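You operate a simulated robot arm through the tools that you are given. There is no shell and no other tool.

Carry out the task below with a simulated two-armed robot. There is one attempt and no reset: what you move stays moved.

## Task
Test the stop on press one: start a cycle, hit stop, then release and reset it.
Fine: guard down before the start, and it stays down; hit stop while the platen is down; touch no other control.

It is judged by the outcome, as a careful person would: the job done as asked, and still so three seconds after it is handed in. It fails if anything else is knocked over, pushed out of place, dropped, spilled or broken.

## Robot
Two 7-joint arms with two-finger parallel grippers on one trunk that stands fixed in place. Base frame: the origin is at the foot of the trunk, x ahead of it, y to its left, z up. Lengths are in m, angles in degrees, forces in N, time in s.
The left shoulder is at [0.015, 0.182, 1.248], the right one opposite. With the tool pointing down near the work surface each hand reaches from about 0.1 to 0.68 m from the base axis, measured 20 degrees to its own side. Payload 3.91 kg a hand.
The TCP of each hand is the grasp point between the finger pads, 0.03 m short of the fingertips. In the tool frame z runs along the fingers and y along their closing line. The gripper opens to 0.11 m. The fingers are 0.02 m wide and 0.01 m thick; the gripper's body (0.048 by 0.112 m) begins 0.055 m behind the TCP.
Orientation is told as [roll, pitch, yaw] about the base's x, y, z axes, in that order, counted from this pose: with the fingers straight down and closing along the base's y, the tool's x points along the base's -x, its y along +y and its z along -z.

## Interface
- The arms move only by the tool nudge_tool. It takes "left_increments", "right_increments" or both (then of equal length, played together; a hand with none holds still); each is a list of rows, each a list of 7 numbers: the shift along the tool's x, y, z in m, then the turn, a rotation vector about the tool's x, y, z in rad, then the finger opening in m, from 0 to 0.11. In form: [[tx, ty, tz, rx, ry, rz, fingers], ...]. A call has 1 to 20 rows; each row is the pose to reach, as a shift and turn from the pose commanded when the call began, along the tool's axes at that moment. A row lasts 0.2 s, in which the tool goes at most 0.05 m and 8.6 degrees; a call with a longer step from one row to the next is refused whole, and so is a gripper value outside its range. Where a pose cannot be reached the arm comes as near as it can. A force on the tool above 90 N (or 10 N above the force at the start of the call, whichever is more), or a blocked arm, ends the call early, and 0.2 s more pass. Each finger travels about 0.072 m/s and halts on what it meets, pressing with about 23 N; the grip force reading is that of the motor and also rises with nothing between the fingers. The clock runs only during rows and for 0.2 s after the last one: add rows that repeat a pose to give the fingers time. It gives the time, the measured TCP pose, the force on the tool (base axes), the opening and the grip force at its end, in the units of the frame above (readings bear some noise), with the torque about the TCP (base axes, N m) and any sound that the robot's microphone picked up.
- Cameras (640 x 400 px; columns grow to the right, rows downward): "scene" is now at [0.1128, 0.0335, 1.4929]; the picture's right is [0.35, -0.94, 0.00], its down [-0.11, -0.04, -0.99] and it looks along [0.93, 0.35, -0.12] (base axes); focal length 214 px, centre (320, 200). "left" rides on the left gripper at [0.072, -0.017, -0.103] in its tool frame; the picture's right is [0.23, 0.97, 0.00], its down [-0.76, 0.18, -0.62] and it looks along [-0.61, 0.14, 0.78] (tool axes); focal length 222 px, centre (320, 200). "right" rides on the right gripper at [0.072, 0.017, -0.103] in its tool frame; the picture's right is [-0.23, 0.97, 0.00], its down [-0.76, -0.18, -0.62] and it looks along [-0.61, -0.14, 0.78] (tool axes); focal length 222 px, centre (320, 200). There is no depth. A picture from a camera that has moved, and an enlarged one, comes with that camera's place and axes in the base frame and with its lens.
- grab_frame(camera): a new picture of that camera. No time passes.
- move_column(by): slides the trunk up (or, below 0, down) by that many m; the arms and the scene camera ride with it, the base frame stays. It gives what a move gives, with no picture.
- turn_head(pan, tilt): turns the head with the scene camera to pan (to the left, within 80 degrees either way) and tilt (down, from -29 to 69), counted from straight ahead of the robot. It gives what a move gives.
- close_up(camera, box): a new picture of the part [left, top, right, bottom] of that camera's present view, enlarged. No time passes.
- sign_off(): hands the job in; it is judged then, once.

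Places have to be worked out from the pictures, the camera data and where the tool is seen. Open the grippers and draw the arms clear of the work before you hand the job in, unless the task says otherwise.

The tools are called after "Emit:" as name(argument=value, ...) on one line, values as JSON. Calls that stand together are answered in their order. nudge_tool: Moves the arms, as the interface text tells. Its arguments: {"type":"object","properties":{"left_increments":{"type":"array","items":{"type":"array","items":{"type":"number"}}},"right_increments":{"type":"array","items":{"type":"array","items":{"type":"number"}}}},"required":[]} The other tools are called the same way: move_column (by) slides the trunk up or down; turn_head (pan, tilt) turns the head that bears the scene camera; grab_frame (camera) takes a picture; close_up (camera, box) takes an enlarged picture of a part of a camera's view; sign_off () hands the job in.

At the start:

```text
clock: 0.0
left_ee_pos: [0.1996, 0.3063, 1.4961]
left_tool_rot: [0.0, -0.1, 0.1]
left_ft_force: [0.6, -0.5, -0.5]
left_moment: [0.03, 0.0, -0.01]
left_gripper_width: 0.1101
left_finger_force: 0.1
right_ee_pos: [0.2948, 0.0452, 1.4966]
right_tool_rot: [0.1, -0.1, -0.1]
right_ft_force: [-0.4, 0.6, -1.0]
right_moment: [-0.02, 0.03, 0.02]
right_gripper_width: 0.1103
right_finger_force: 0.3
trunk travel left (down, up): [-0.5, 0.014]
head pan, tilt: [20.6, 7.0]
```

scene: 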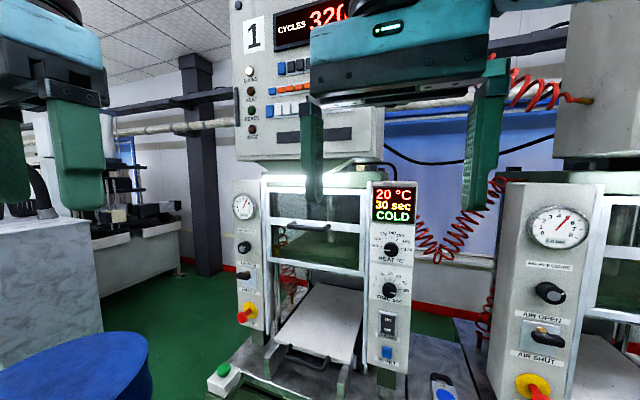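
right: 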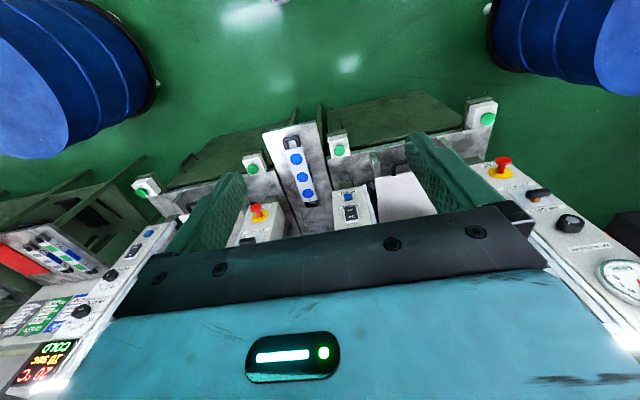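
left: 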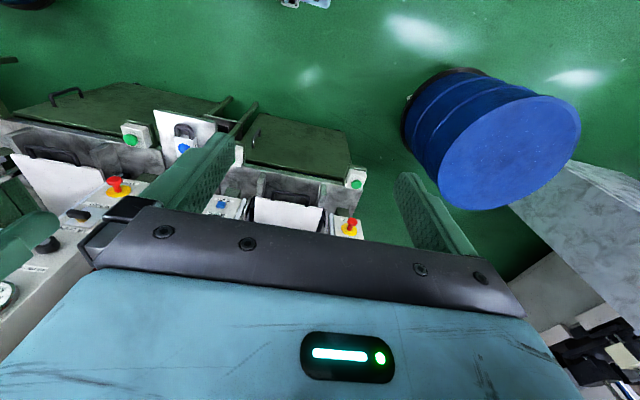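

I start by looking closer at press one, its controls and the labels around it.

Emit:
close_up(camera="scene", box=[220, 160, 430, 400])

Emit:
close_up(camera="scene", box=[220, 0, 400, 170])

Emit:
turn_head(pan=20, tilt=40)

```text
1.67 times, centred on (325, 280) of scene
camera zoom: at [0.1128, 0.0335, 1.4929], right [0.35, -0.94, 0.0], down [-0.11, -0.04, -0.99], along [0.93, 0.35, -0.12], focal length 358 px, centre (312, 67)
```

zoom: 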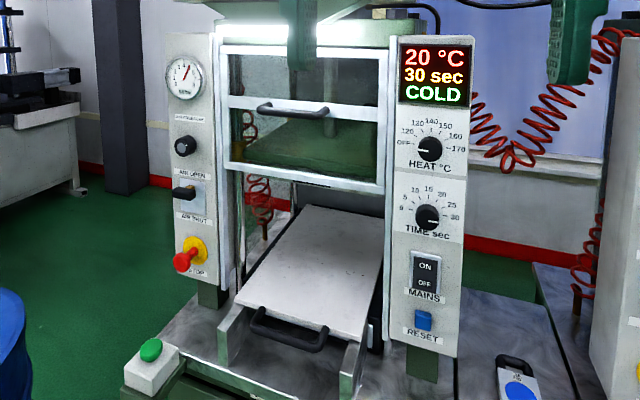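

```text
2.35 times, centred on (310, 85) of scene
camera zoom: at [0.1128, 0.0335, 1.4929], right [0.35, -0.94, 0.0], down [-0.11, -0.04, -0.99], along [0.93, 0.35, -0.12], focal length 505 px, centre (344, 471)
```

zoom: 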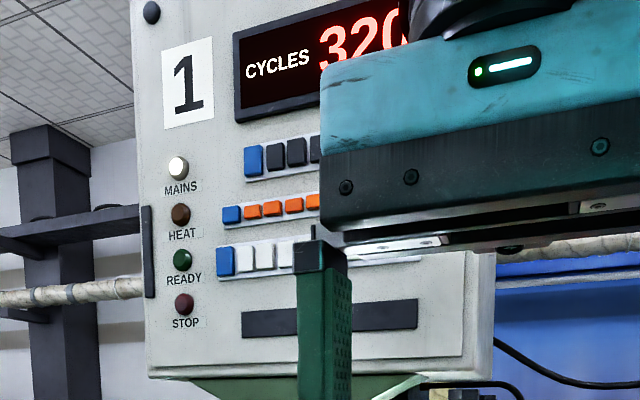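

```text
clock: 1.0
left_ee_pos: [0.2014, 0.3069, 1.4948]
left_tool_rot: [-0.1, 0.0, 0.0]
left_ft_force: [-1.5, 0.0, 0.2]
left_moment: [0.03, 0.0, 0.0]
left_gripper_width: 0.1099
left_finger_force: 0.0
right_ee_pos: [0.2988, 0.0437, 1.4951]
right_tool_rot: [0.3, 0.3, -0.3]
right_ft_force: [-0.7, -0.2, -0.2]
right_moment: [-0.01, 0.02, 0.03]
right_gripper_width: 0.1102
right_finger_force: 0.0
trunk travel left (down, up): [-0.5, 0.014]
head pan, tilt: [20.0, 40.0]
```

The press has a sliding guard with a handle, an e-stop with a yellow collar on the left column, a green start button on a box in front, and a blue RESET on the right column. I take pictures from the lowered head.

Emit:
grab_frame(camera="scene")

Emit:
close_up(camera="scene", box=[220, 50, 420, 250])

```text
taken
camera scene: at [0.1146, 0.0322, 1.4772], right [0.33, -0.94, 0.0], down [-0.27, -0.1, -0.96], along [0.9, 0.32, -0.29], focal length 214 px, centre (320, 200)
```

scene: 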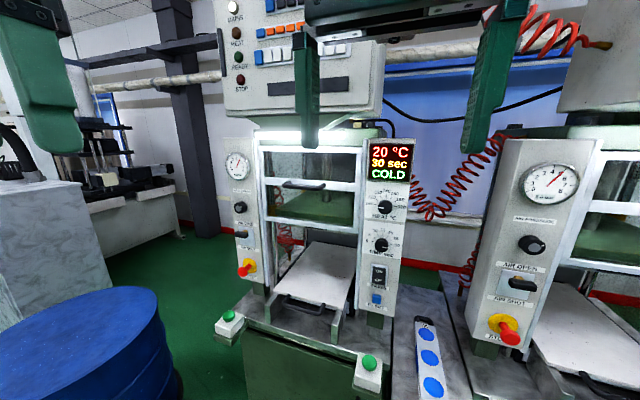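

```text
2.00 times, centred on (320, 150) of scene
camera zoom: at [0.1146, 0.0322, 1.4772], right [0.33, -0.94, 0.0], down [-0.27, -0.1, -0.96], along [0.9, 0.32, -0.29], focal length 429 px, centre (320, 300)
```

zoom: 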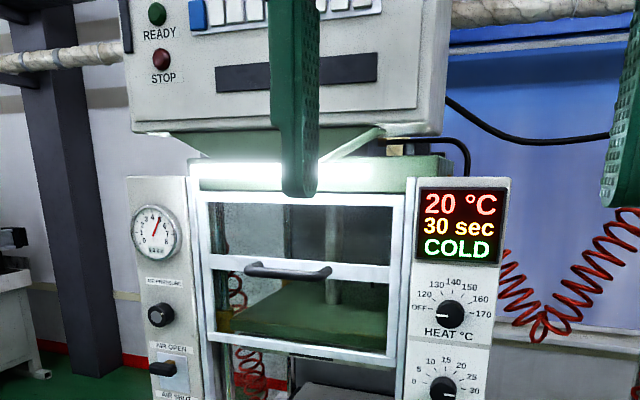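

The grabbed picture seems to have been taken before the head finished turning, so I take it again. I also take close views from the hand cameras.

Emit:
turn_head(pan=20, tilt=30)

Emit:
grab_frame(camera="scene")

Emit:
close_up(camera="left", box=[180, 120, 400, 250])

Emit:
close_up(camera="right", box=[100, 100, 400, 250])

```text
clock: 1.7
left_ee_pos: [0.201, 0.3066, 1.4948]
left_tool_rot: [0.0, 0.0, 0.0]
left_ft_force: [0.4, 0.3, 0.4]
left_moment: [0.0, 0.03, -0.04]
left_gripper_width: 0.1102
left_finger_force: 0.0
right_ee_pos: [0.298, 0.0435, 1.4942]
right_tool_rot: [0.3, 0.5, -0.1]
right_ft_force: [-0.1, 0.2, 0.3]
right_moment: [0.03, 0.0, 0.0]
right_gripper_width: 0.1098
right_finger_force: 0.1
trunk travel left (down, up): [-0.5, 0.014]
head pan, tilt: [20.0, 30.0]
```

```text
taken
camera scene: at [0.1146, 0.0321, 1.4771], right [0.33, -0.94, 0.0], down [-0.27, -0.1, -0.96], along [0.9, 0.32, -0.29], focal length 214 px, centre (320, 200)
```

scene: 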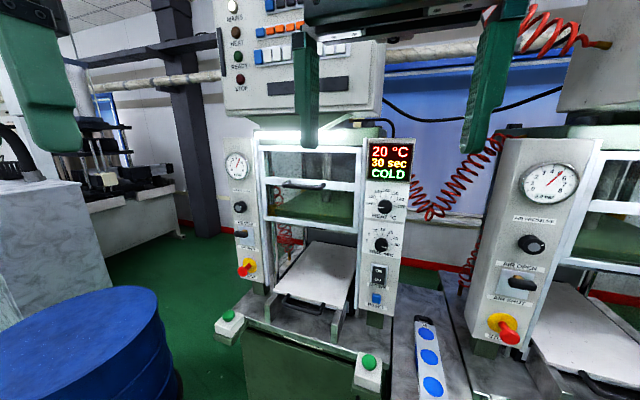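

```text
2.91 times, centred on (290, 185) of left
camera zoom: at [0.1283, 0.2883, 1.5974], right [-0.23, 0.97, 0.0], down [0.76, 0.18, 0.62], along [0.61, 0.14, -0.78], focal length 646 px, centre (407, 244)
```

zoom: 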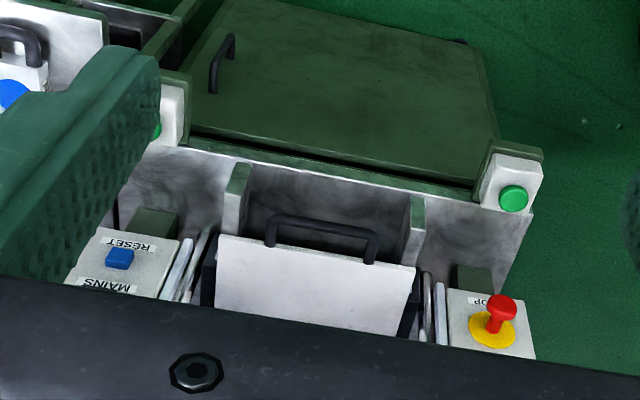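

```text
2.13 times, centred on (250, 175) of right
camera zoom: at [0.2264, 0.0611, 1.5984], right [0.23, 0.97, 0.0], down [0.76, -0.18, 0.62], along [0.6, -0.14, -0.79], focal length 474 px, centre (469, 253)
```

zoom: 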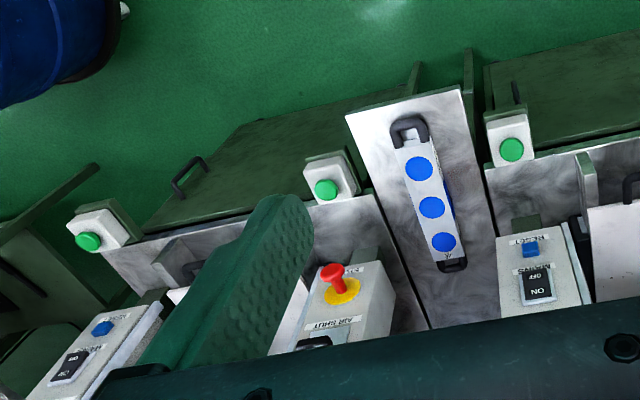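

The scene camera's tilt seems to stop at about 17°, maybe because the right hand is in the way. I move the right hand off to the right and back, so it clears the camera's view of press one.

Emit:
nudge_tool(right_increments=[[0, -0.045, 0, 0, 0, 0, 0.11], [0, -0.09, 0, 0, 0, 0, 0.08], [0, -0.135, 0, 0, 0, 0, 0.05], [0, -0.18, 0, 0, 0, 0, 0.03], [0, -0.225, 0, 0, 0, 0, 0.01], [0, -0.27, 0, 0, 0, 0, 0], [0, -0.3, 0, 0, 0, 0, 0]])

Emit:
turn_head(pan=20, tilt=35)

Emit:
grab_frame(camera="scene")

```text
clock: 3.3
left_ee_pos: [0.1992, 0.3057, 1.4965]
left_tool_rot: [-0.1, -0.1, -0.1]
left_ft_force: [-0.1, 0.5, -0.3]
left_moment: [0.0, 0.0, 0.01]
left_gripper_width: 0.1099
left_finger_force: 0.0
right_ee_pos: [0.3065, -0.2389, 1.4672]
right_tool_rot: [0.2, -0.3, 0.1]
right_ft_force: [-0.5, -0.7, 0.7]
right_moment: [0.0, -0.03, 0.01]
right_gripper_width: 0.0
right_finger_force: 23.0
right hand out of reach, approached as far as the arm can: row 6, 7
trunk travel left (down, up): [-0.5, 0.014]
head pan, tilt: [20.0, 30.0]
```

```text
clock: 4.0
left_ee_pos: [0.1996, 0.306, 1.497]
left_tool_rot: [0.0, -0.2, 0.0]
left_ft_force: [0.9, -0.3, 0.3]
left_moment: [-0.04, 0.01, -0.02]
left_gripper_width: 0.1097
left_finger_force: 0.2
right_ee_pos: [0.3059, -0.2382, 1.4679]
right_tool_rot: [0.2, -0.1, -0.1]
right_ft_force: [-0.9, -0.6, -0.4]
right_moment: [0.01, -0.02, 0.0]
right_gripper_width: 0.0002
right_finger_force: 22.7
trunk travel left (down, up): [-0.5, 0.014]
head pan, tilt: [20.0, 35.0]
```

```text
taken
camera scene: at [0.1088, 0.0314, 1.4481], right [0.34, -0.94, 0.0], down [-0.54, -0.2, -0.82], along [0.77, 0.28, -0.57], focal length 214 px, centre (320, 200)
```

scene: 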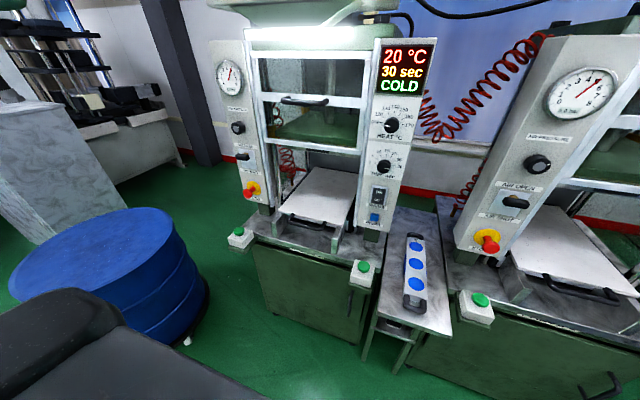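

The head now tilts properly. I zoom in on press one and on its start buttons.

Emit:
close_up(camera="scene", box=[210, 20, 430, 160])

Emit:
close_up(camera="scene", box=[210, 140, 430, 290])

Emit:
close_up(camera="scene", box=[210, 60, 310, 250])

```text
2.86 times, centred on (320, 90) of scene
camera zoom: at [0.1088, 0.0314, 1.4481], right [0.34, -0.94, 0.0], down [-0.54, -0.2, -0.82], along [0.77, 0.28, -0.57], focal length 613 px, centre (320, 514)
```

zoom: 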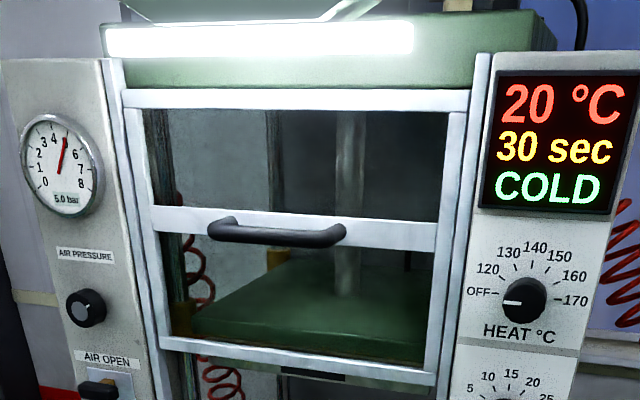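

```text
2.67 times, centred on (320, 215) of scene
camera zoom: at [0.1088, 0.0314, 1.4481], right [0.34, -0.94, 0.0], down [-0.54, -0.2, -0.82], along [0.77, 0.28, -0.57], focal length 572 px, centre (320, 160)
```

zoom: 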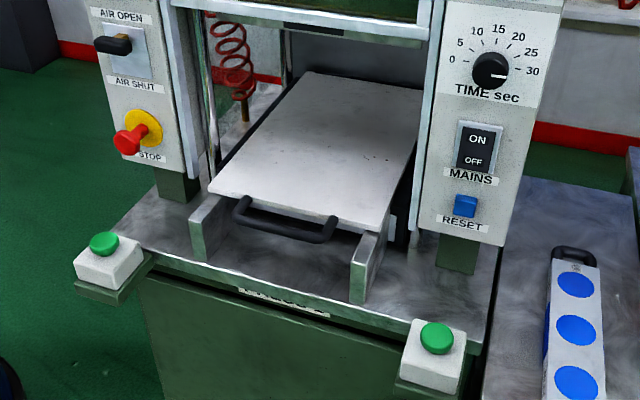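

```text
2.11 times, centred on (260, 155) of scene
camera zoom: at [0.1088, 0.0314, 1.4481], right [0.34, -0.94, 0.0], down [-0.54, -0.2, -0.82], along [0.77, 0.28, -0.57], focal length 452 px, centre (446, 295)
```

zoom: 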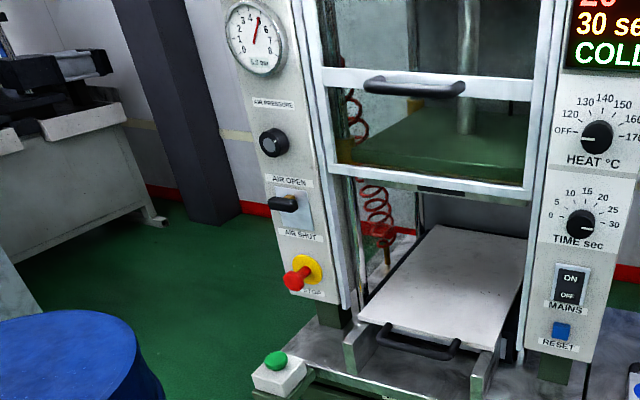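

Press one faces me: e-stop near (0.69, 0.55, 0.98), RESET near (0.74, 0.05, 0.955), start buttons near (0.585, 0.545, 0.865) and (0.59, 0.05, 0.86), and the raised guard's handle near (0.70, 0.29, 1.33). I zoom in on the labels before moving.

Emit:
close_up(camera="scene", box=[230, 165, 290, 205])

Emit:
close_up(camera="scene", box=[280, 240, 340, 280])

Emit:
close_up(camera="scene", box=[350, 170, 420, 290])

Emit:
close_up(camera="scene", box=[250, 80, 370, 160])

```text
10.00 times, centred on (260, 185) of scene
camera zoom: at [0.1088, 0.0314, 1.4481], right [0.34, -0.94, 0.0], down [-0.54, -0.2, -0.82], along [0.77, 0.28, -0.57], focal length 2145 px, centre (920, 350)
```

zoom: 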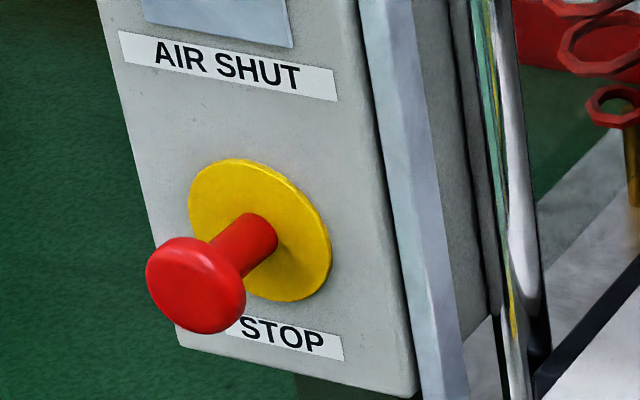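

```text
10.00 times, centred on (310, 260) of scene
camera zoom: at [0.1088, 0.0314, 1.4481], right [0.34, -0.94, 0.0], down [-0.54, -0.2, -0.82], along [0.77, 0.28, -0.57], focal length 2145 px, centre (420, -400)
```

zoom: 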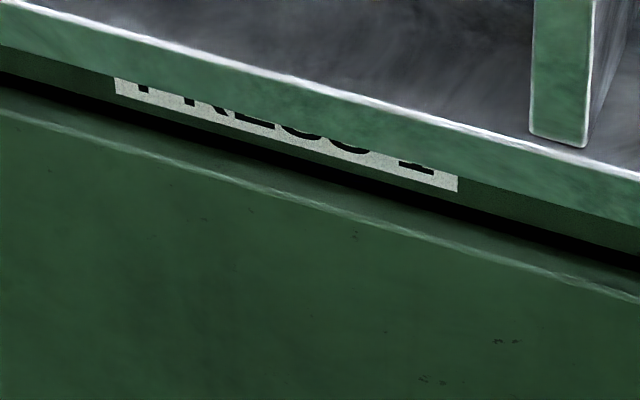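

```text
3.33 times, centred on (385, 230) of scene
camera zoom: at [0.1088, 0.0314, 1.4481], right [0.34, -0.94, 0.0], down [-0.54, -0.2, -0.82], along [0.77, 0.28, -0.57], focal length 715 px, centre (103, 100)
```

zoom: 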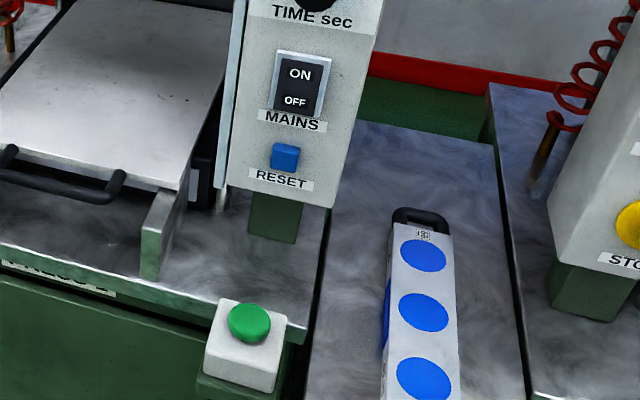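

```text
5.00 times, centred on (310, 120) of scene
camera zoom: at [0.1088, 0.0314, 1.4481], right [0.34, -0.94, 0.0], down [-0.54, -0.2, -0.82], along [0.77, 0.28, -0.57], focal length 1072 px, centre (370, 600)
```

zoom: 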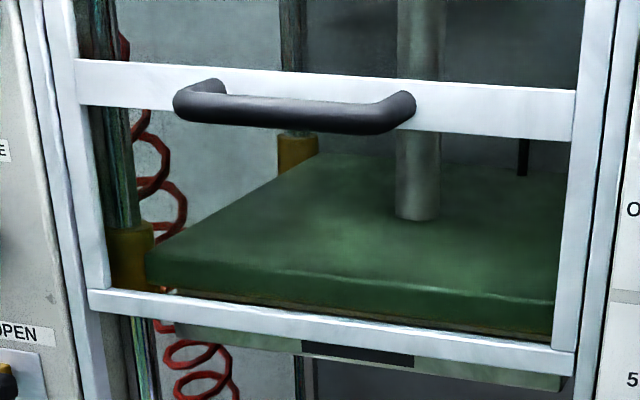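

The e-stop is a mushroom on a stem with a "STOP" label. I check the numbering on the neighbouring press and on the cabinet plate, so that I'm sure which one is press one.

Emit:
turn_head(pan=-20, tilt=10)

Emit:
grab_frame(camera="scene")

Emit:
turn_head(pan=20, tilt=0)

Emit:
grab_frame(camera="scene")

```text
clock: 5.0
left_ee_pos: [0.2001, 0.3059, 1.496]
left_tool_rot: [0.0, -0.1, 0.0]
left_ft_force: [-0.5, -0.1, 1.4]
left_moment: [-0.01, -0.01, -0.03]
left_gripper_width: 0.1101
left_finger_force: 0.1
right_ee_pos: [0.3075, -0.2391, 1.4666]
right_tool_rot: [0.1, -0.2, -0.2]
right_ft_force: [0.2, 0.1, 0.1]
right_moment: [0.01, 0.03, 0.0]
right_gripper_width: 0.0002
right_finger_force: 22.9
trunk travel left (down, up): [-0.5, 0.014]
head pan, tilt: [-20.0, 10.0]
```

```text
taken
camera scene: at [0.1137, -0.0307, 1.4881], right [-0.34, -0.94, 0.0], down [-0.16, 0.06, -0.98], along [0.93, -0.34, -0.17], focal length 214 px, centre (320, 200)
```

scene: 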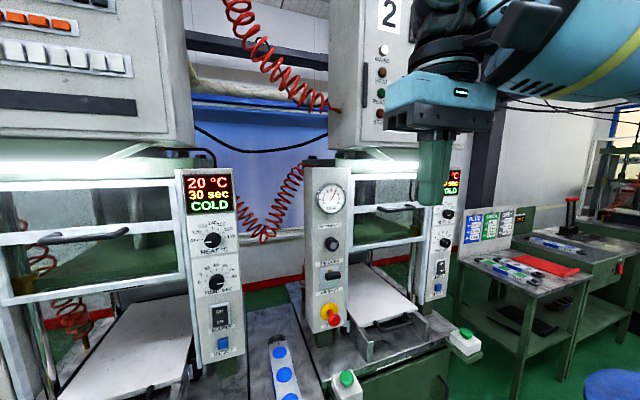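

```text
clock: 6.1
left_ee_pos: [0.2005, 0.3054, 1.4954]
left_tool_rot: [0.0, -0.1, 0.0]
left_ft_force: [-0.1, 1.0, 0.2]
left_moment: [0.01, -0.01, -0.02]
left_gripper_width: 0.1098
left_finger_force: 0.0
right_ee_pos: [0.3056, -0.2389, 1.4659]
right_tool_rot: [0.2, -0.2, -0.1]
right_ft_force: [0.3, 0.2, 0.0]
right_moment: [0.02, 0.01, -0.01]
right_gripper_width: 0.0
right_finger_force: 23.0
trunk travel left (down, up): [-0.5, 0.014]
head pan, tilt: [20.0, 0.0]
```

```text
taken
camera scene: at [0.111, 0.0317, 1.5041], right [0.34, -0.94, 0.0], down [0.0, 0.0, -1.0], along [0.94, 0.34, 0.0], focal length 214 px, centre (320, 200)
```

scene: 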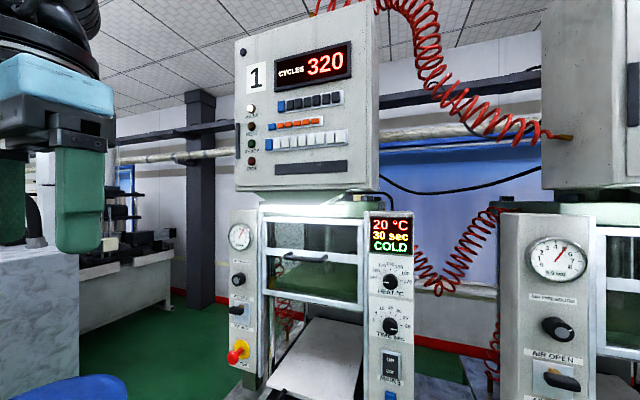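

Press one is confirmed: cabinet sign 1, cycle counter 320, 5 bar, mains lamp lit. I swing the left hand forward with the tool pointing nearly horizontally at the press, stopping short of the guard handle.

Emit:
nudge_tool(left_increments=[[-0.025, -0.001, 0.008, 0, -0.14, 0, 0.11], [-0.05, -0.002, 0.016, 0, -0.28, 0, 0.1], [-0.075, -0.004, 0.024, 0, -0.42, 0, 0.09], [-0.1, -0.006, 0.032, 0, -0.56, 0, 0.08], [-0.125, -0.008, 0.04, 0, -0.7, 0, 0.07], [-0.15, -0.01, 0.05, 0, -0.84, 0, 0.06], [-0.175, -0.012, 0.06, 0, -0.98, 0, 0.06], [-0.2, -0.014, 0.07, 0, -1.12, 0, 0.06], [-0.225, -0.016, 0.08, 0, -1.26, 0, 0.06], [-0.25, -0.016, 0.09, 0, -1.4, 0, 0.06]])

Emit:
grab_frame(camera="scene")

Emit:
grab_frame(camera="left")

```text
clock: 8.3
left_ee_pos: [0.4503, 0.2883, 1.4061]
left_tool_rot: [-0.8, -80.1, 0.6]
left_ft_force: [-0.1, 0.1, -0.1]
left_moment: [-0.03, -0.02, -0.01]
left_gripper_width: 0.0602
left_finger_force: 0.0
right_ee_pos: [0.3084, -0.2388, 1.4665]
right_tool_rot: [0.2, -0.1, -0.2]
right_ft_force: [0.8, -0.2, 0.6]
right_moment: [-0.01, 0.0, -0.01]
right_gripper_width: 0.0001
right_finger_force: 22.6
trunk travel left (down, up): [-0.5, 0.014]
head pan, tilt: [20.0, 0.0]
```

```text
taken
camera scene: at [0.1126, 0.0323, 1.5039], right [0.34, -0.94, 0.0], down [0.0, 0.0, -1.0], along [0.94, 0.34, 0.0], focal length 214 px, centre (320, 200)
```

scene: 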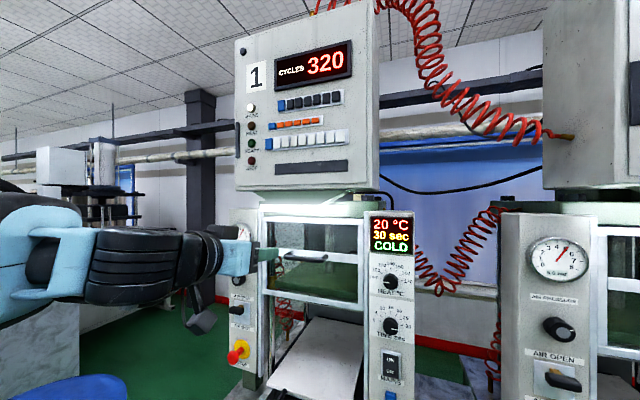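

```text
taken
camera left: at [0.3366, 0.2709, 1.3505], right [-0.04, 0.97, -0.23], down [-0.48, 0.18, 0.86], along [0.87, 0.14, 0.46], focal length 222 px, centre (320, 200)
```

left: 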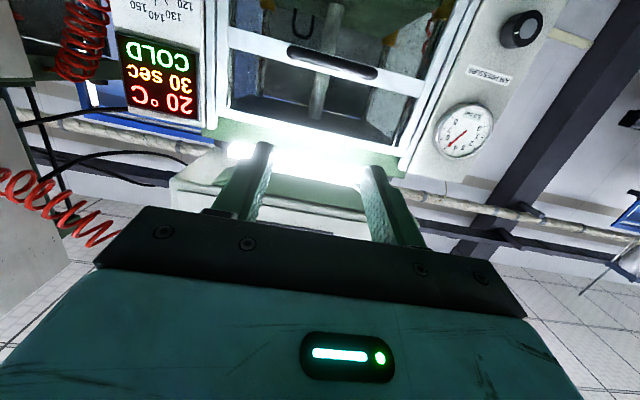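

I now see the handle from below in the left camera; first triangulation gives about (0.70, 0.297, 1.328). I take enlarged views to refine it.

Emit:
close_up(camera="left", box=[230, 0, 430, 120])

Emit:
close_up(camera="scene", box=[230, 200, 380, 310])

```text
3.20 times, centred on (330, 60) of left
camera zoom: at [0.3366, 0.2709, 1.3505], right [-0.04, 0.97, -0.23], down [-0.48, 0.18, 0.86], along [0.87, 0.14, 0.46], focal length 711 px, centre (288, 648)
```

zoom: 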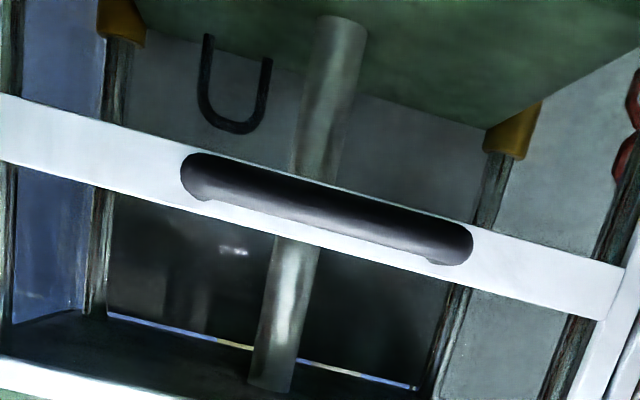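

```text
3.64 times, centred on (305, 255) of scene
camera zoom: at [0.1126, 0.0323, 1.5039], right [0.34, -0.94, 0.0], down [0.0, 0.0, -1.0], along [0.94, 0.34, 0.0], focal length 780 px, centre (374, 0)
```

zoom: 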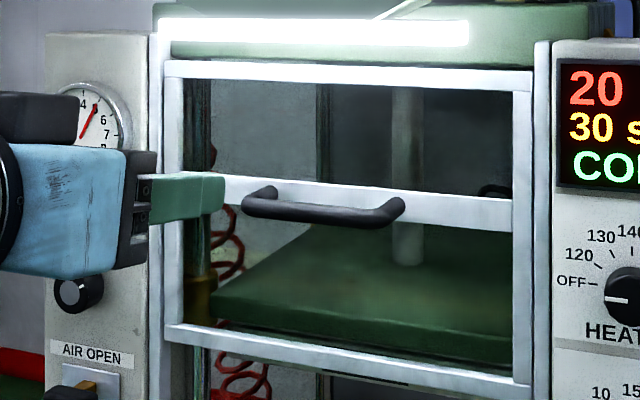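

The bar centre is about (0.70, 0.297, 1.33), roughly 17 mm thick and 0.13 m long. I bring the parted fingers forward above the bar, staying a little high.

Emit:
nudge_tool(left_increments=[[-0.003, 0.002, 0.04, 0, 0, 0, 0.06], [-0.006, 0.004, 0.08, 0, 0, 0, 0.06], [-0.009, 0.006, 0.12, 0, 0, 0, 0.06], [-0.012, 0.008, 0.16, 0, 0, 0, 0.06], [-0.014, 0.009, 0.19, 0, 0, 0, 0.06], [-0.016, 0.009, 0.217, 0, 0, 0, 0.06]])

Emit:
close_up(camera="scene", box=[230, 200, 380, 310])

Emit:
grab_frame(camera="left")

```text
clock: 9.7
left_ee_pos: [0.6672, 0.2987, 1.3842]
left_tool_rot: [-0.3, -80.2, 0.1]
left_ft_force: [0.2, -0.4, 0.2]
left_moment: [0.05, -0.01, 0.02]
left_gripper_width: 0.06
left_finger_force: 0.0
right_ee_pos: [0.3089, -0.2389, 1.4668]
right_tool_rot: [0.1, -0.2, -0.1]
right_ft_force: [1.0, 0.1, -0.6]
right_moment: [0.03, 0.0, 0.01]
right_gripper_width: 0.0
right_finger_force: 23.1
trunk travel left (down, up): [-0.5, 0.014]
head pan, tilt: [20.0, 0.0]
```

```text
3.64 times, centred on (305, 255) of scene
camera zoom: at [0.1123, 0.0315, 1.504], right [0.34, -0.94, 0.0], down [0.0, 0.0, -1.0], along [0.94, 0.34, 0.0], focal length 780 px, centre (374, 0)
```

zoom: 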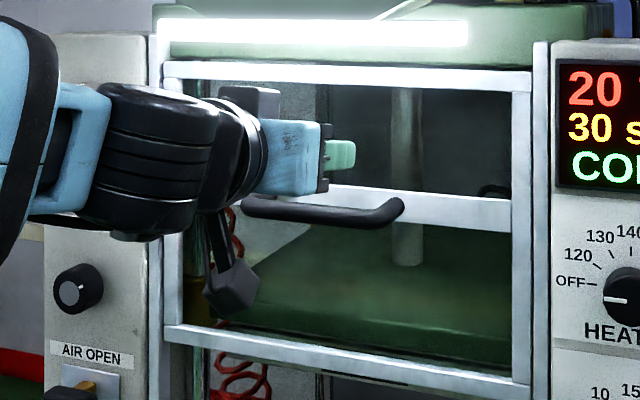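

```text
taken
camera left: at [0.5534, 0.2807, 1.3293], right [-0.04, 0.97, -0.22], down [-0.48, 0.18, 0.86], along [0.87, 0.14, 0.46], focal length 222 px, centre (320, 200)
```

left: 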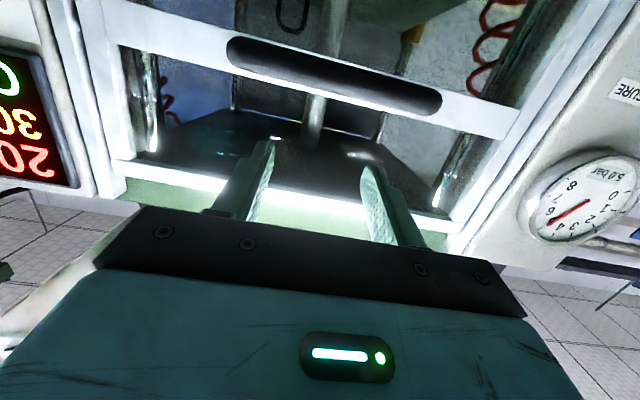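

The fingers sit above the bar (bar now estimated at x≈0.71, z≈1.327). I move 23 mm further forward, then press down, watching force and how the guard responds.

Emit:
nudge_tool(left_increments=[[-0.004, -0.001, 0.0226, 0, 0, 0, 0.06], [0.012, -0.001, 0.0254, 0, 0, 0, 0.06], [0.026, -0.001, 0.0279, 0, 0, 0, 0.06], [0.04, -0.001, 0.0304, 0, 0, 0, 0.06], [0.055, -0.001, 0.033, 0, 0, 0, 0.06], [0.075, -0.001, 0.0366, 0, 0, 0, 0.06]])

Emit:
grab_frame(camera="scene")

```text
clock: 11.1
left_ee_pos: [0.6914, 0.297, 1.3024]
left_tool_rot: [-0.2, -80.2, 0.2]
left_ft_force: [1.1, 0.3, 0.6]
left_moment: [0.02, -0.04, 0.0]
left_gripper_width: 0.06
left_finger_force: 0.1
right_ee_pos: [0.3072, -0.2396, 1.467]
right_tool_rot: [0.2, -0.1, -0.2]
right_ft_force: [0.2, -0.1, -0.4]
right_moment: [0.0, -0.02, -0.05]
right_gripper_width: 0.0
right_finger_force: 23.6
trunk travel left (down, up): [-0.5, 0.014]
head pan, tilt: [20.0, 0.0]
```

```text
taken
camera scene: at [0.1114, 0.0319, 1.504], right [0.34, -0.94, 0.0], down [0.0, 0.0, -1.0], along [0.94, 0.34, 0.0], focal length 214 px, centre (320, 200)
```

scene: 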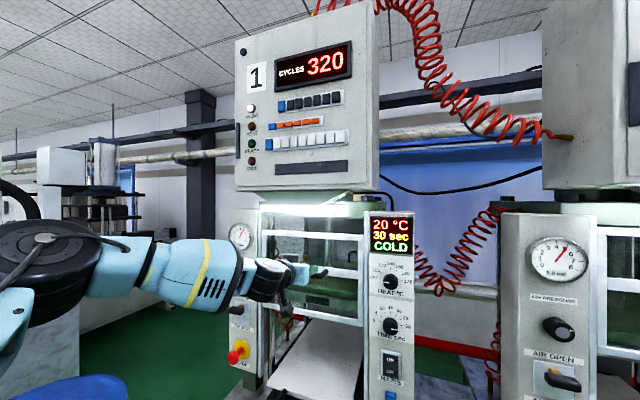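

The hand is at z=1.302 with hardly any force. I check whether the guard followed or the fingers missed the bar.

Emit:
close_up(camera="scene", box=[230, 200, 380, 310])

Emit:
close_up(camera="left", box=[170, 0, 500, 240])

```text
3.64 times, centred on (305, 255) of scene
camera zoom: at [0.1114, 0.0319, 1.504], right [0.34, -0.94, 0.0], down [0.0, 0.0, -1.0], along [0.94, 0.34, 0.0], focal length 780 px, centre (374, 0)
```

zoom: 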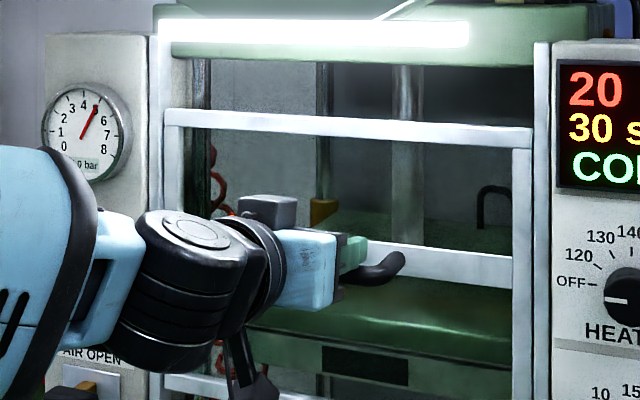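

```text
1.67 times, centred on (335, 120) of left
camera zoom: at [0.5765, 0.2796, 1.2476], right [-0.04, 0.97, -0.22], down [-0.48, 0.18, 0.86], along [0.87, 0.14, 0.46], focal length 370 px, centre (295, 333)
```

zoom: 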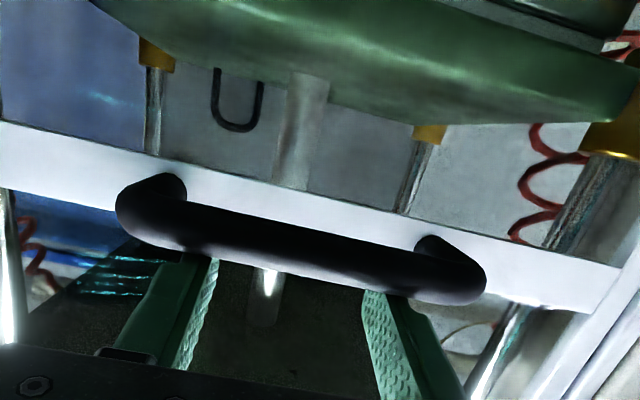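

The guard is sliding down easily under the fingers (top rail down about 42 mm). I carry on down another 0.11 m.

Emit:
nudge_tool(left_increments=[[0.0197, 0, 0.0035, 0, 0, 0, 0.06], [0.0394, 0, 0.007, 0, 0, 0, 0.06], [0.0591, 0, 0.0104, 0, 0, 0, 0.06], [0.0788, 0, 0.0139, 0, 0, 0, 0.06], [0.0985, 0, 0.0174, 0, 0, 0, 0.06], [0.1084, 0, 0.0191, 0, 0, 0, 0.06]])

Emit:
turn_head(pan=20, tilt=25)

Emit:
grab_frame(camera="scene")

Emit:
close_up(camera="scene", box=[220, 90, 420, 250])

```text
clock: 12.5
left_ee_pos: [0.694, 0.2987, 1.2184]
left_tool_rot: [-0.2, -79.0, 0.1]
left_ft_force: [0.6, 0.4, 0.5]
left_moment: [0.01, 0.02, 0.01]
left_gripper_width: 0.0599
left_finger_force: 0.0
left hand out of reach, approached as far as the arm can: row 5, 6
right_ee_pos: [0.3073, -0.2379, 1.4665]
right_tool_rot: [0.1, -0.1, -0.1]
right_ft_force: [0.0, -0.4, -0.5]
right_moment: [0.0, 0.01, 0.01]
right_gripper_width: 0.0001
right_finger_force: 22.9
trunk travel left (down, up): [-0.5, 0.014]
head pan, tilt: [20.0, 0.0]
```

```text
clock: 13.4
left_ee_pos: [0.6936, 0.2971, 1.2179]
left_tool_rot: [-0.2, -79.0, 0.1]
left_ft_force: [-0.2, 0.3, 0.2]
left_moment: [0.0, 0.0, -0.01]
left_gripper_width: 0.06
left_finger_force: 0.0
right_ee_pos: [0.3072, -0.2382, 1.4658]
right_tool_rot: [0.2, -0.2, -0.1]
right_ft_force: [-0.2, 0.5, 0.1]
right_moment: [0.03, -0.01, 0.02]
right_gripper_width: 0.0
right_finger_force: 23.0
trunk travel left (down, up): [-0.5, 0.014]
head pan, tilt: [20.0, 25.0]
```

```text
taken
camera scene: at [0.1128, 0.0325, 1.4639], right [0.34, -0.94, 0.0], down [-0.4, -0.14, -0.91], along [0.85, 0.31, -0.42], focal length 214 px, centre (320, 200)
```

scene: 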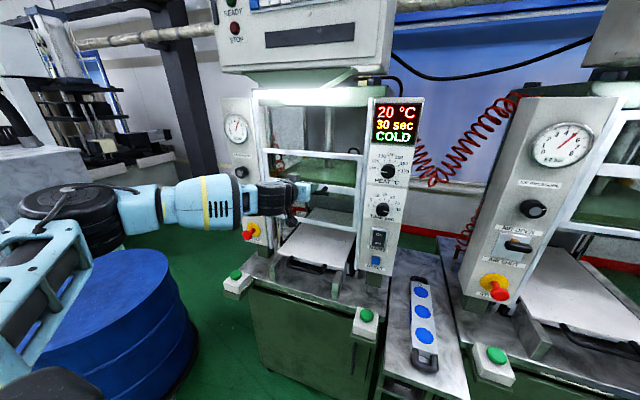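

```text
2.50 times, centred on (320, 170) of scene
camera zoom: at [0.1128, 0.0325, 1.4639], right [0.34, -0.94, 0.0], down [-0.4, -0.14, -0.91], along [0.85, 0.31, -0.42], focal length 536 px, centre (320, 275)
```

zoom: 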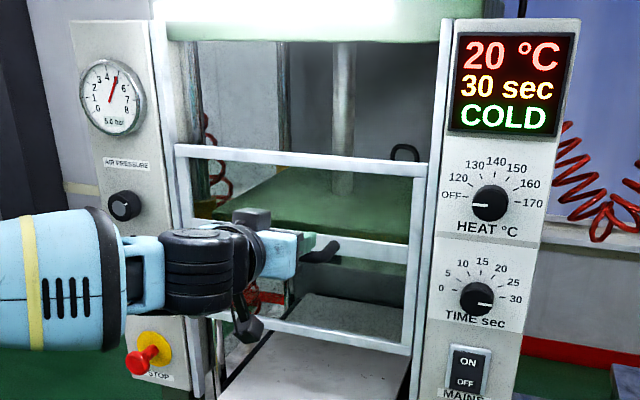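

The arm reached its limit at z=1.218, with the guard about 0.10 m from the bottom. I keep the hand on the bar and lower the trunk in small steps so it carries the guard down.

Emit:
move_column(by=-0.06)

Emit:
close_up(camera="scene", box=[220, 90, 420, 250])

```text
clock: 14.4
left_ee_pos: [0.6959, 0.2985, 1.1582]
left_tool_rot: [0.3, -79.5, -0.4]
left_ft_force: [0.5, -0.1, 0.2]
left_moment: [0.03, 0.01, -0.03]
left_gripper_width: 0.06
left_finger_force: 0.1
right_ee_pos: [0.3793, -0.2395, 1.3384]
right_tool_rot: [0.2, 11.2, 0.0]
right_ft_force: [-1.0, 0.1, 0.0]
right_moment: [0.01, -0.02, 0.03]
right_gripper_width: 0.0001
right_finger_force: 22.5
trunk travel left (down, up): [-0.44, 0.074]
head pan, tilt: [20.0, 25.0]
```

```text
2.50 times, centred on (320, 170) of scene
camera zoom: at [0.1744, 0.0322, 1.3915], right [0.34, -0.94, 0.0], down [-0.4, -0.14, -0.91], along [0.85, 0.31, -0.42], focal length 536 px, centre (320, 275)
```

zoom: 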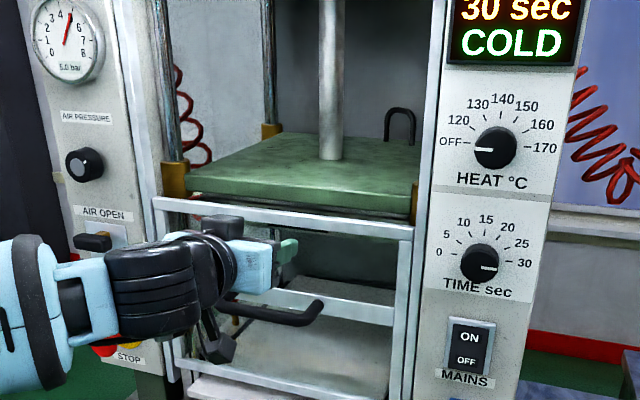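

The guard seems to have dropped ahead of the fingers: I now judge its bar at z≈1.065 and its bottom edge at about 0.92. I take a full view to check.

Emit:
grab_frame(camera="scene")

Emit:
close_up(camera="scene", box=[250, 170, 400, 290])

Emit:
grab_frame(camera="left")

Emit:
grab_frame(camera="right")

```text
taken
camera scene: at [0.1744, 0.0322, 1.3915], right [0.34, -0.94, 0.0], down [-0.4, -0.14, -0.91], along [0.85, 0.31, -0.42], focal length 214 px, centre (320, 200)
```

scene: 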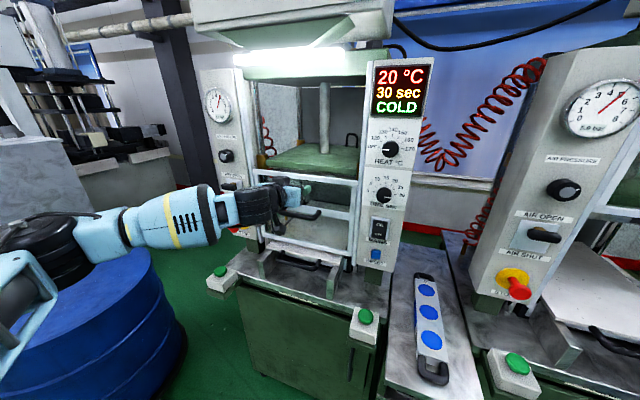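

```text
3.33 times, centred on (325, 230) of scene
camera zoom: at [0.1744, 0.0322, 1.3915], right [0.34, -0.94, 0.0], down [-0.4, -0.14, -0.91], along [0.85, 0.31, -0.42], focal length 715 px, centre (303, 100)
```

zoom: 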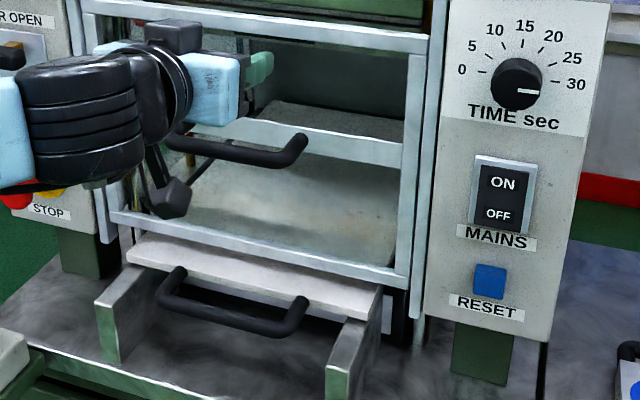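

```text
taken
camera left: at [0.5805, 0.2807, 1.1044], right [-0.04, 0.97, -0.22], down [-0.47, 0.18, 0.86], along [0.88, 0.14, 0.46], focal length 222 px, centre (320, 200)
```

left: 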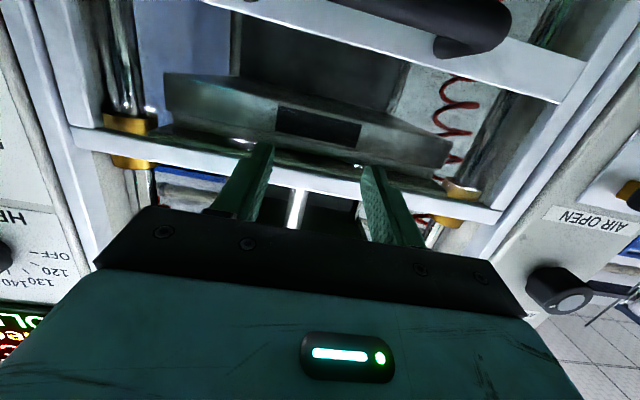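

```text
taken
camera right: at [0.329, -0.2219, 1.4527], right [0.22, 0.97, -0.04], down [0.87, -0.18, 0.46], along [0.44, -0.14, -0.89], focal length 222 px, centre (320, 200)
```

right: 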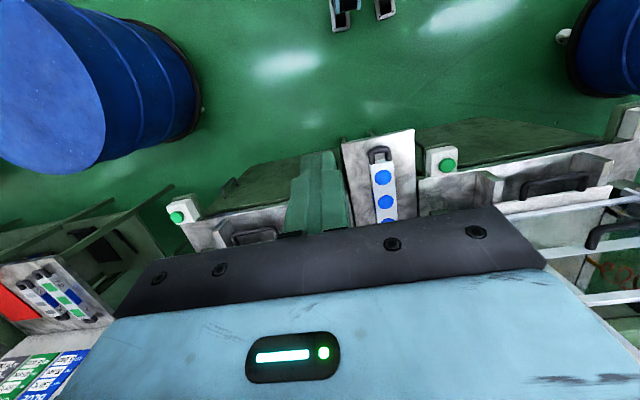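

The guard's bottom edge is now right down at the tray. I lower the trunk another 0.06 m so that the fingers come just above the bar, then check that the guard is fully home.

Emit:
move_column(by=-0.06)

Emit:
grab_frame(camera="scene")

Emit:
close_up(camera="scene", box=[230, 130, 400, 260])

```text
clock: 15.4
left_ee_pos: [0.694, 0.2979, 1.1003]
left_tool_rot: [-0.2, -79.8, 0.0]
left_ft_force: [-0.5, -0.3, 0.2]
left_moment: [-0.01, 0.02, 0.02]
left_gripper_width: 0.0598
left_finger_force: 0.1
right_ee_pos: [0.4105, -0.2385, 1.2363]
right_tool_rot: [0.4, 17.2, -0.1]
right_ft_force: [-0.2, 0.1, 0.4]
right_moment: [0.01, -0.04, 0.01]
right_gripper_width: 0.0
right_finger_force: 23.1
trunk travel left (down, up): [-0.38, 0.134]
head pan, tilt: [20.0, 25.0]
```

```text
taken
camera scene: at [0.205, 0.0323, 1.3214], right [0.34, -0.94, 0.0], down [-0.4, -0.14, -0.91], along [0.85, 0.31, -0.42], focal length 214 px, centre (320, 200)
```

scene: 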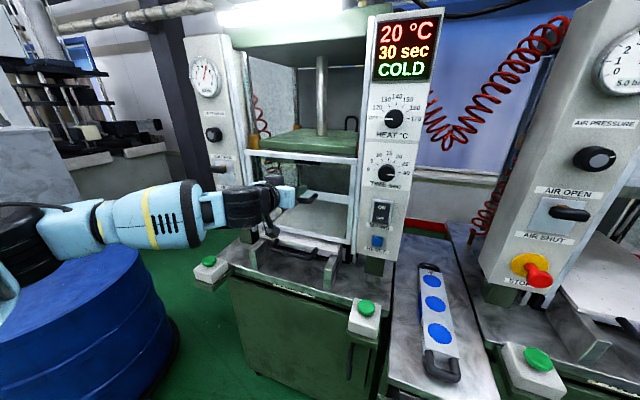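

```text
3.08 times, centred on (315, 195) of scene
camera zoom: at [0.205, 0.0323, 1.3214], right [0.34, -0.94, 0.0], down [-0.4, -0.14, -0.91], along [0.85, 0.31, -0.42], focal length 660 px, centre (335, 215)
```

zoom: 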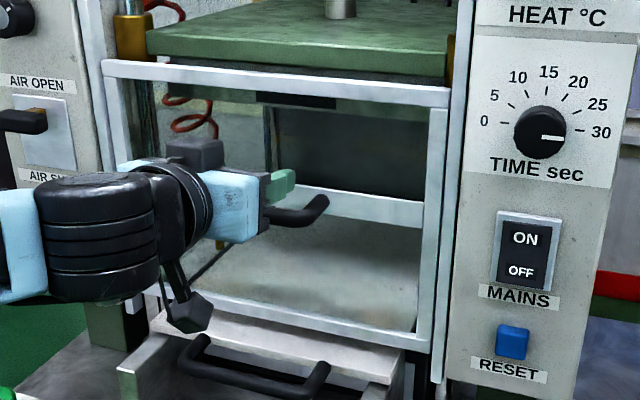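

The fingers now hover about a centimetre above the bar. I nudge gently downward to feel whether the guard is at its lower stop.

Emit:
nudge_tool(left_increments=[[0.0098, 0, 0.0017, 0, 0, 0, 0.06], [0.0148, 0, 0.0026, 0, 0, 0, 0.06], [0.0197, 0, 0.0035, 0, 0, 0, 0.06], [0.0226, 0, 0.004, 0, 0, 0, 0.06]])

Emit:
close_up(camera="scene", box=[230, 130, 400, 260])

```text
clock: 16.4
left_ee_pos: [0.6964, 0.3015, 1.0886]
left_tool_rot: [-0.3, -79.3, 0.1]
left_ft_force: [-0.2, -0.7, -0.8]
left_moment: [0.0, 0.0, -0.03]
left_gripper_width: 0.0602
left_finger_force: 0.0
left hand out of reach, approached as far as the arm can: row 2, 3, 4
right_ee_pos: [0.411, -0.2391, 1.236]
right_tool_rot: [0.3, 17.2, -0.2]
right_ft_force: [-0.1, -0.5, -1.0]
right_moment: [0.04, 0.01, 0.02]
right_gripper_width: 0.0
right_finger_force: 23.1
trunk travel left (down, up): [-0.38, 0.134]
head pan, tilt: [20.0, 25.0]
```

```text
3.08 times, centred on (315, 195) of scene
camera zoom: at [0.2053, 0.0324, 1.3214], right [0.34, -0.94, 0.0], down [-0.4, -0.14, -0.91], along [0.85, 0.31, -0.42], focal length 660 px, centre (335, 215)
```

zoom: 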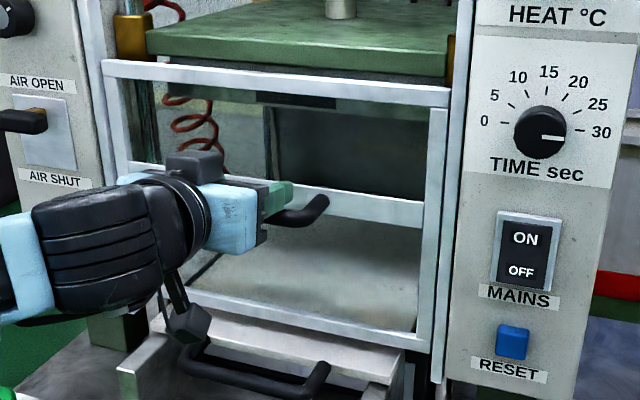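

No contact yet and the guard has not moved. I ease the trunk down another 15 mm to make light contact and feel for the stop.

Emit:
move_column(by=-0.015)

Emit:
close_up(camera="scene", box=[230, 130, 400, 260])

```text
clock: 17.0
left_ee_pos: [0.6971, 0.3024, 1.0867]
left_tool_rot: [-0.5, -80.7, 0.4]
left_ft_force: [17.1, 2.8, 43.2]
left_moment: [0.18, -0.27, 0.02]
left_gripper_width: 0.0599
left_finger_force: 0.0
right_ee_pos: [0.411, -0.2392, 1.2185]
right_tool_rot: [0.5, 17.4, -0.1]
right_ft_force: [-0.1, -0.6, -1.3]
right_moment: [0.0, 0.01, -0.01]
right_gripper_width: 0.0001
right_finger_force: 23.2
trunk travel left (down, up): [-0.365, 0.149]
head pan, tilt: [20.0, 25.0]
```

```text
3.08 times, centred on (315, 195) of scene
camera zoom: at [0.2086, 0.0311, 1.3059], right [0.34, -0.94, 0.0], down [-0.4, -0.14, -0.91], along [0.85, 0.31, -0.42], focal length 660 px, centre (335, 215)
```

zoom: 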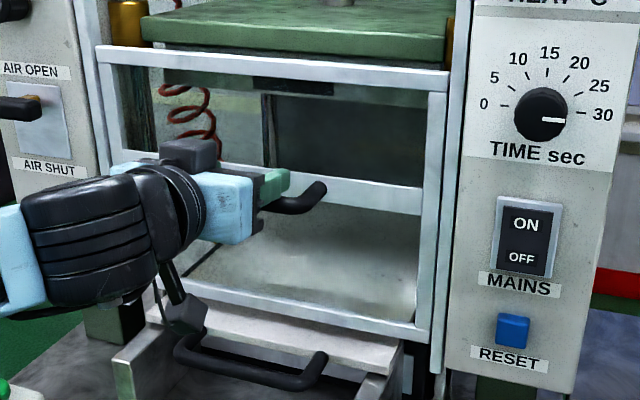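

The force rose to 43 N with the bar not moving, so the guard is at its lower stop. I lift the left hand off the bar and draw it back.

Emit:
nudge_tool(left_increments=[[-0.0197, 0, -0.0035, 0, 0, 0, 0.06], [-0.0345, 0, -0.007, 0, 0, 0, 0.06], [-0.04, 0, -0.05, 0, 0, 0, 0.06], [-0.04, 0.01, -0.1, 0, 0, 0, 0.05], [-0.04, 0.03, -0.145, 0, 0, 0, 0.04], [-0.04, 0.05, -0.19, 0, 0, 0, 0.02], [-0.04, 0.08, -0.23, 0, 0, 0, 0.0], [-0.04, 0.1, -0.25, 0, 0, 0, 0.0]])

Emit:
grab_frame(camera="scene")

Emit:
close_up(camera="scene", box=[200, 120, 420, 290])

```text
refused: row 4 steps farther than a row can; nothing moved
```

```text
taken
camera scene: at [0.2086, 0.0311, 1.3059], right [0.34, -0.94, 0.0], down [-0.4, -0.14, -0.91], along [0.85, 0.31, -0.42], focal length 214 px, centre (320, 200)
```

scene: 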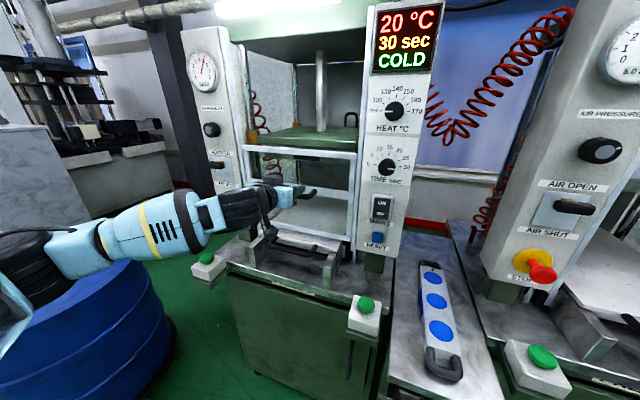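

```text
2.35 times, centred on (310, 205) of scene
camera zoom: at [0.2086, 0.0311, 1.3059], right [0.34, -0.94, 0.0], down [-0.4, -0.14, -0.91], along [0.85, 0.31, -0.42], focal length 505 px, centre (344, 188)
```

zoom: 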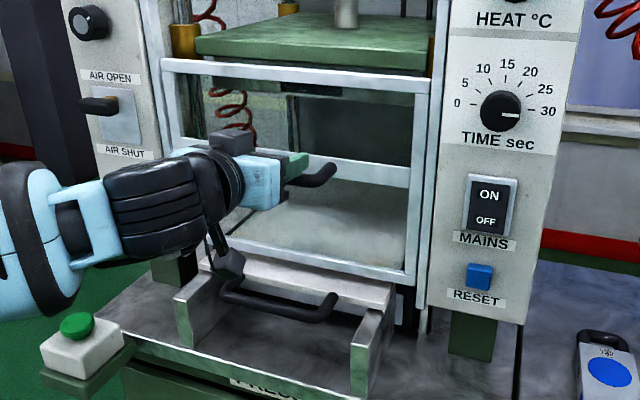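

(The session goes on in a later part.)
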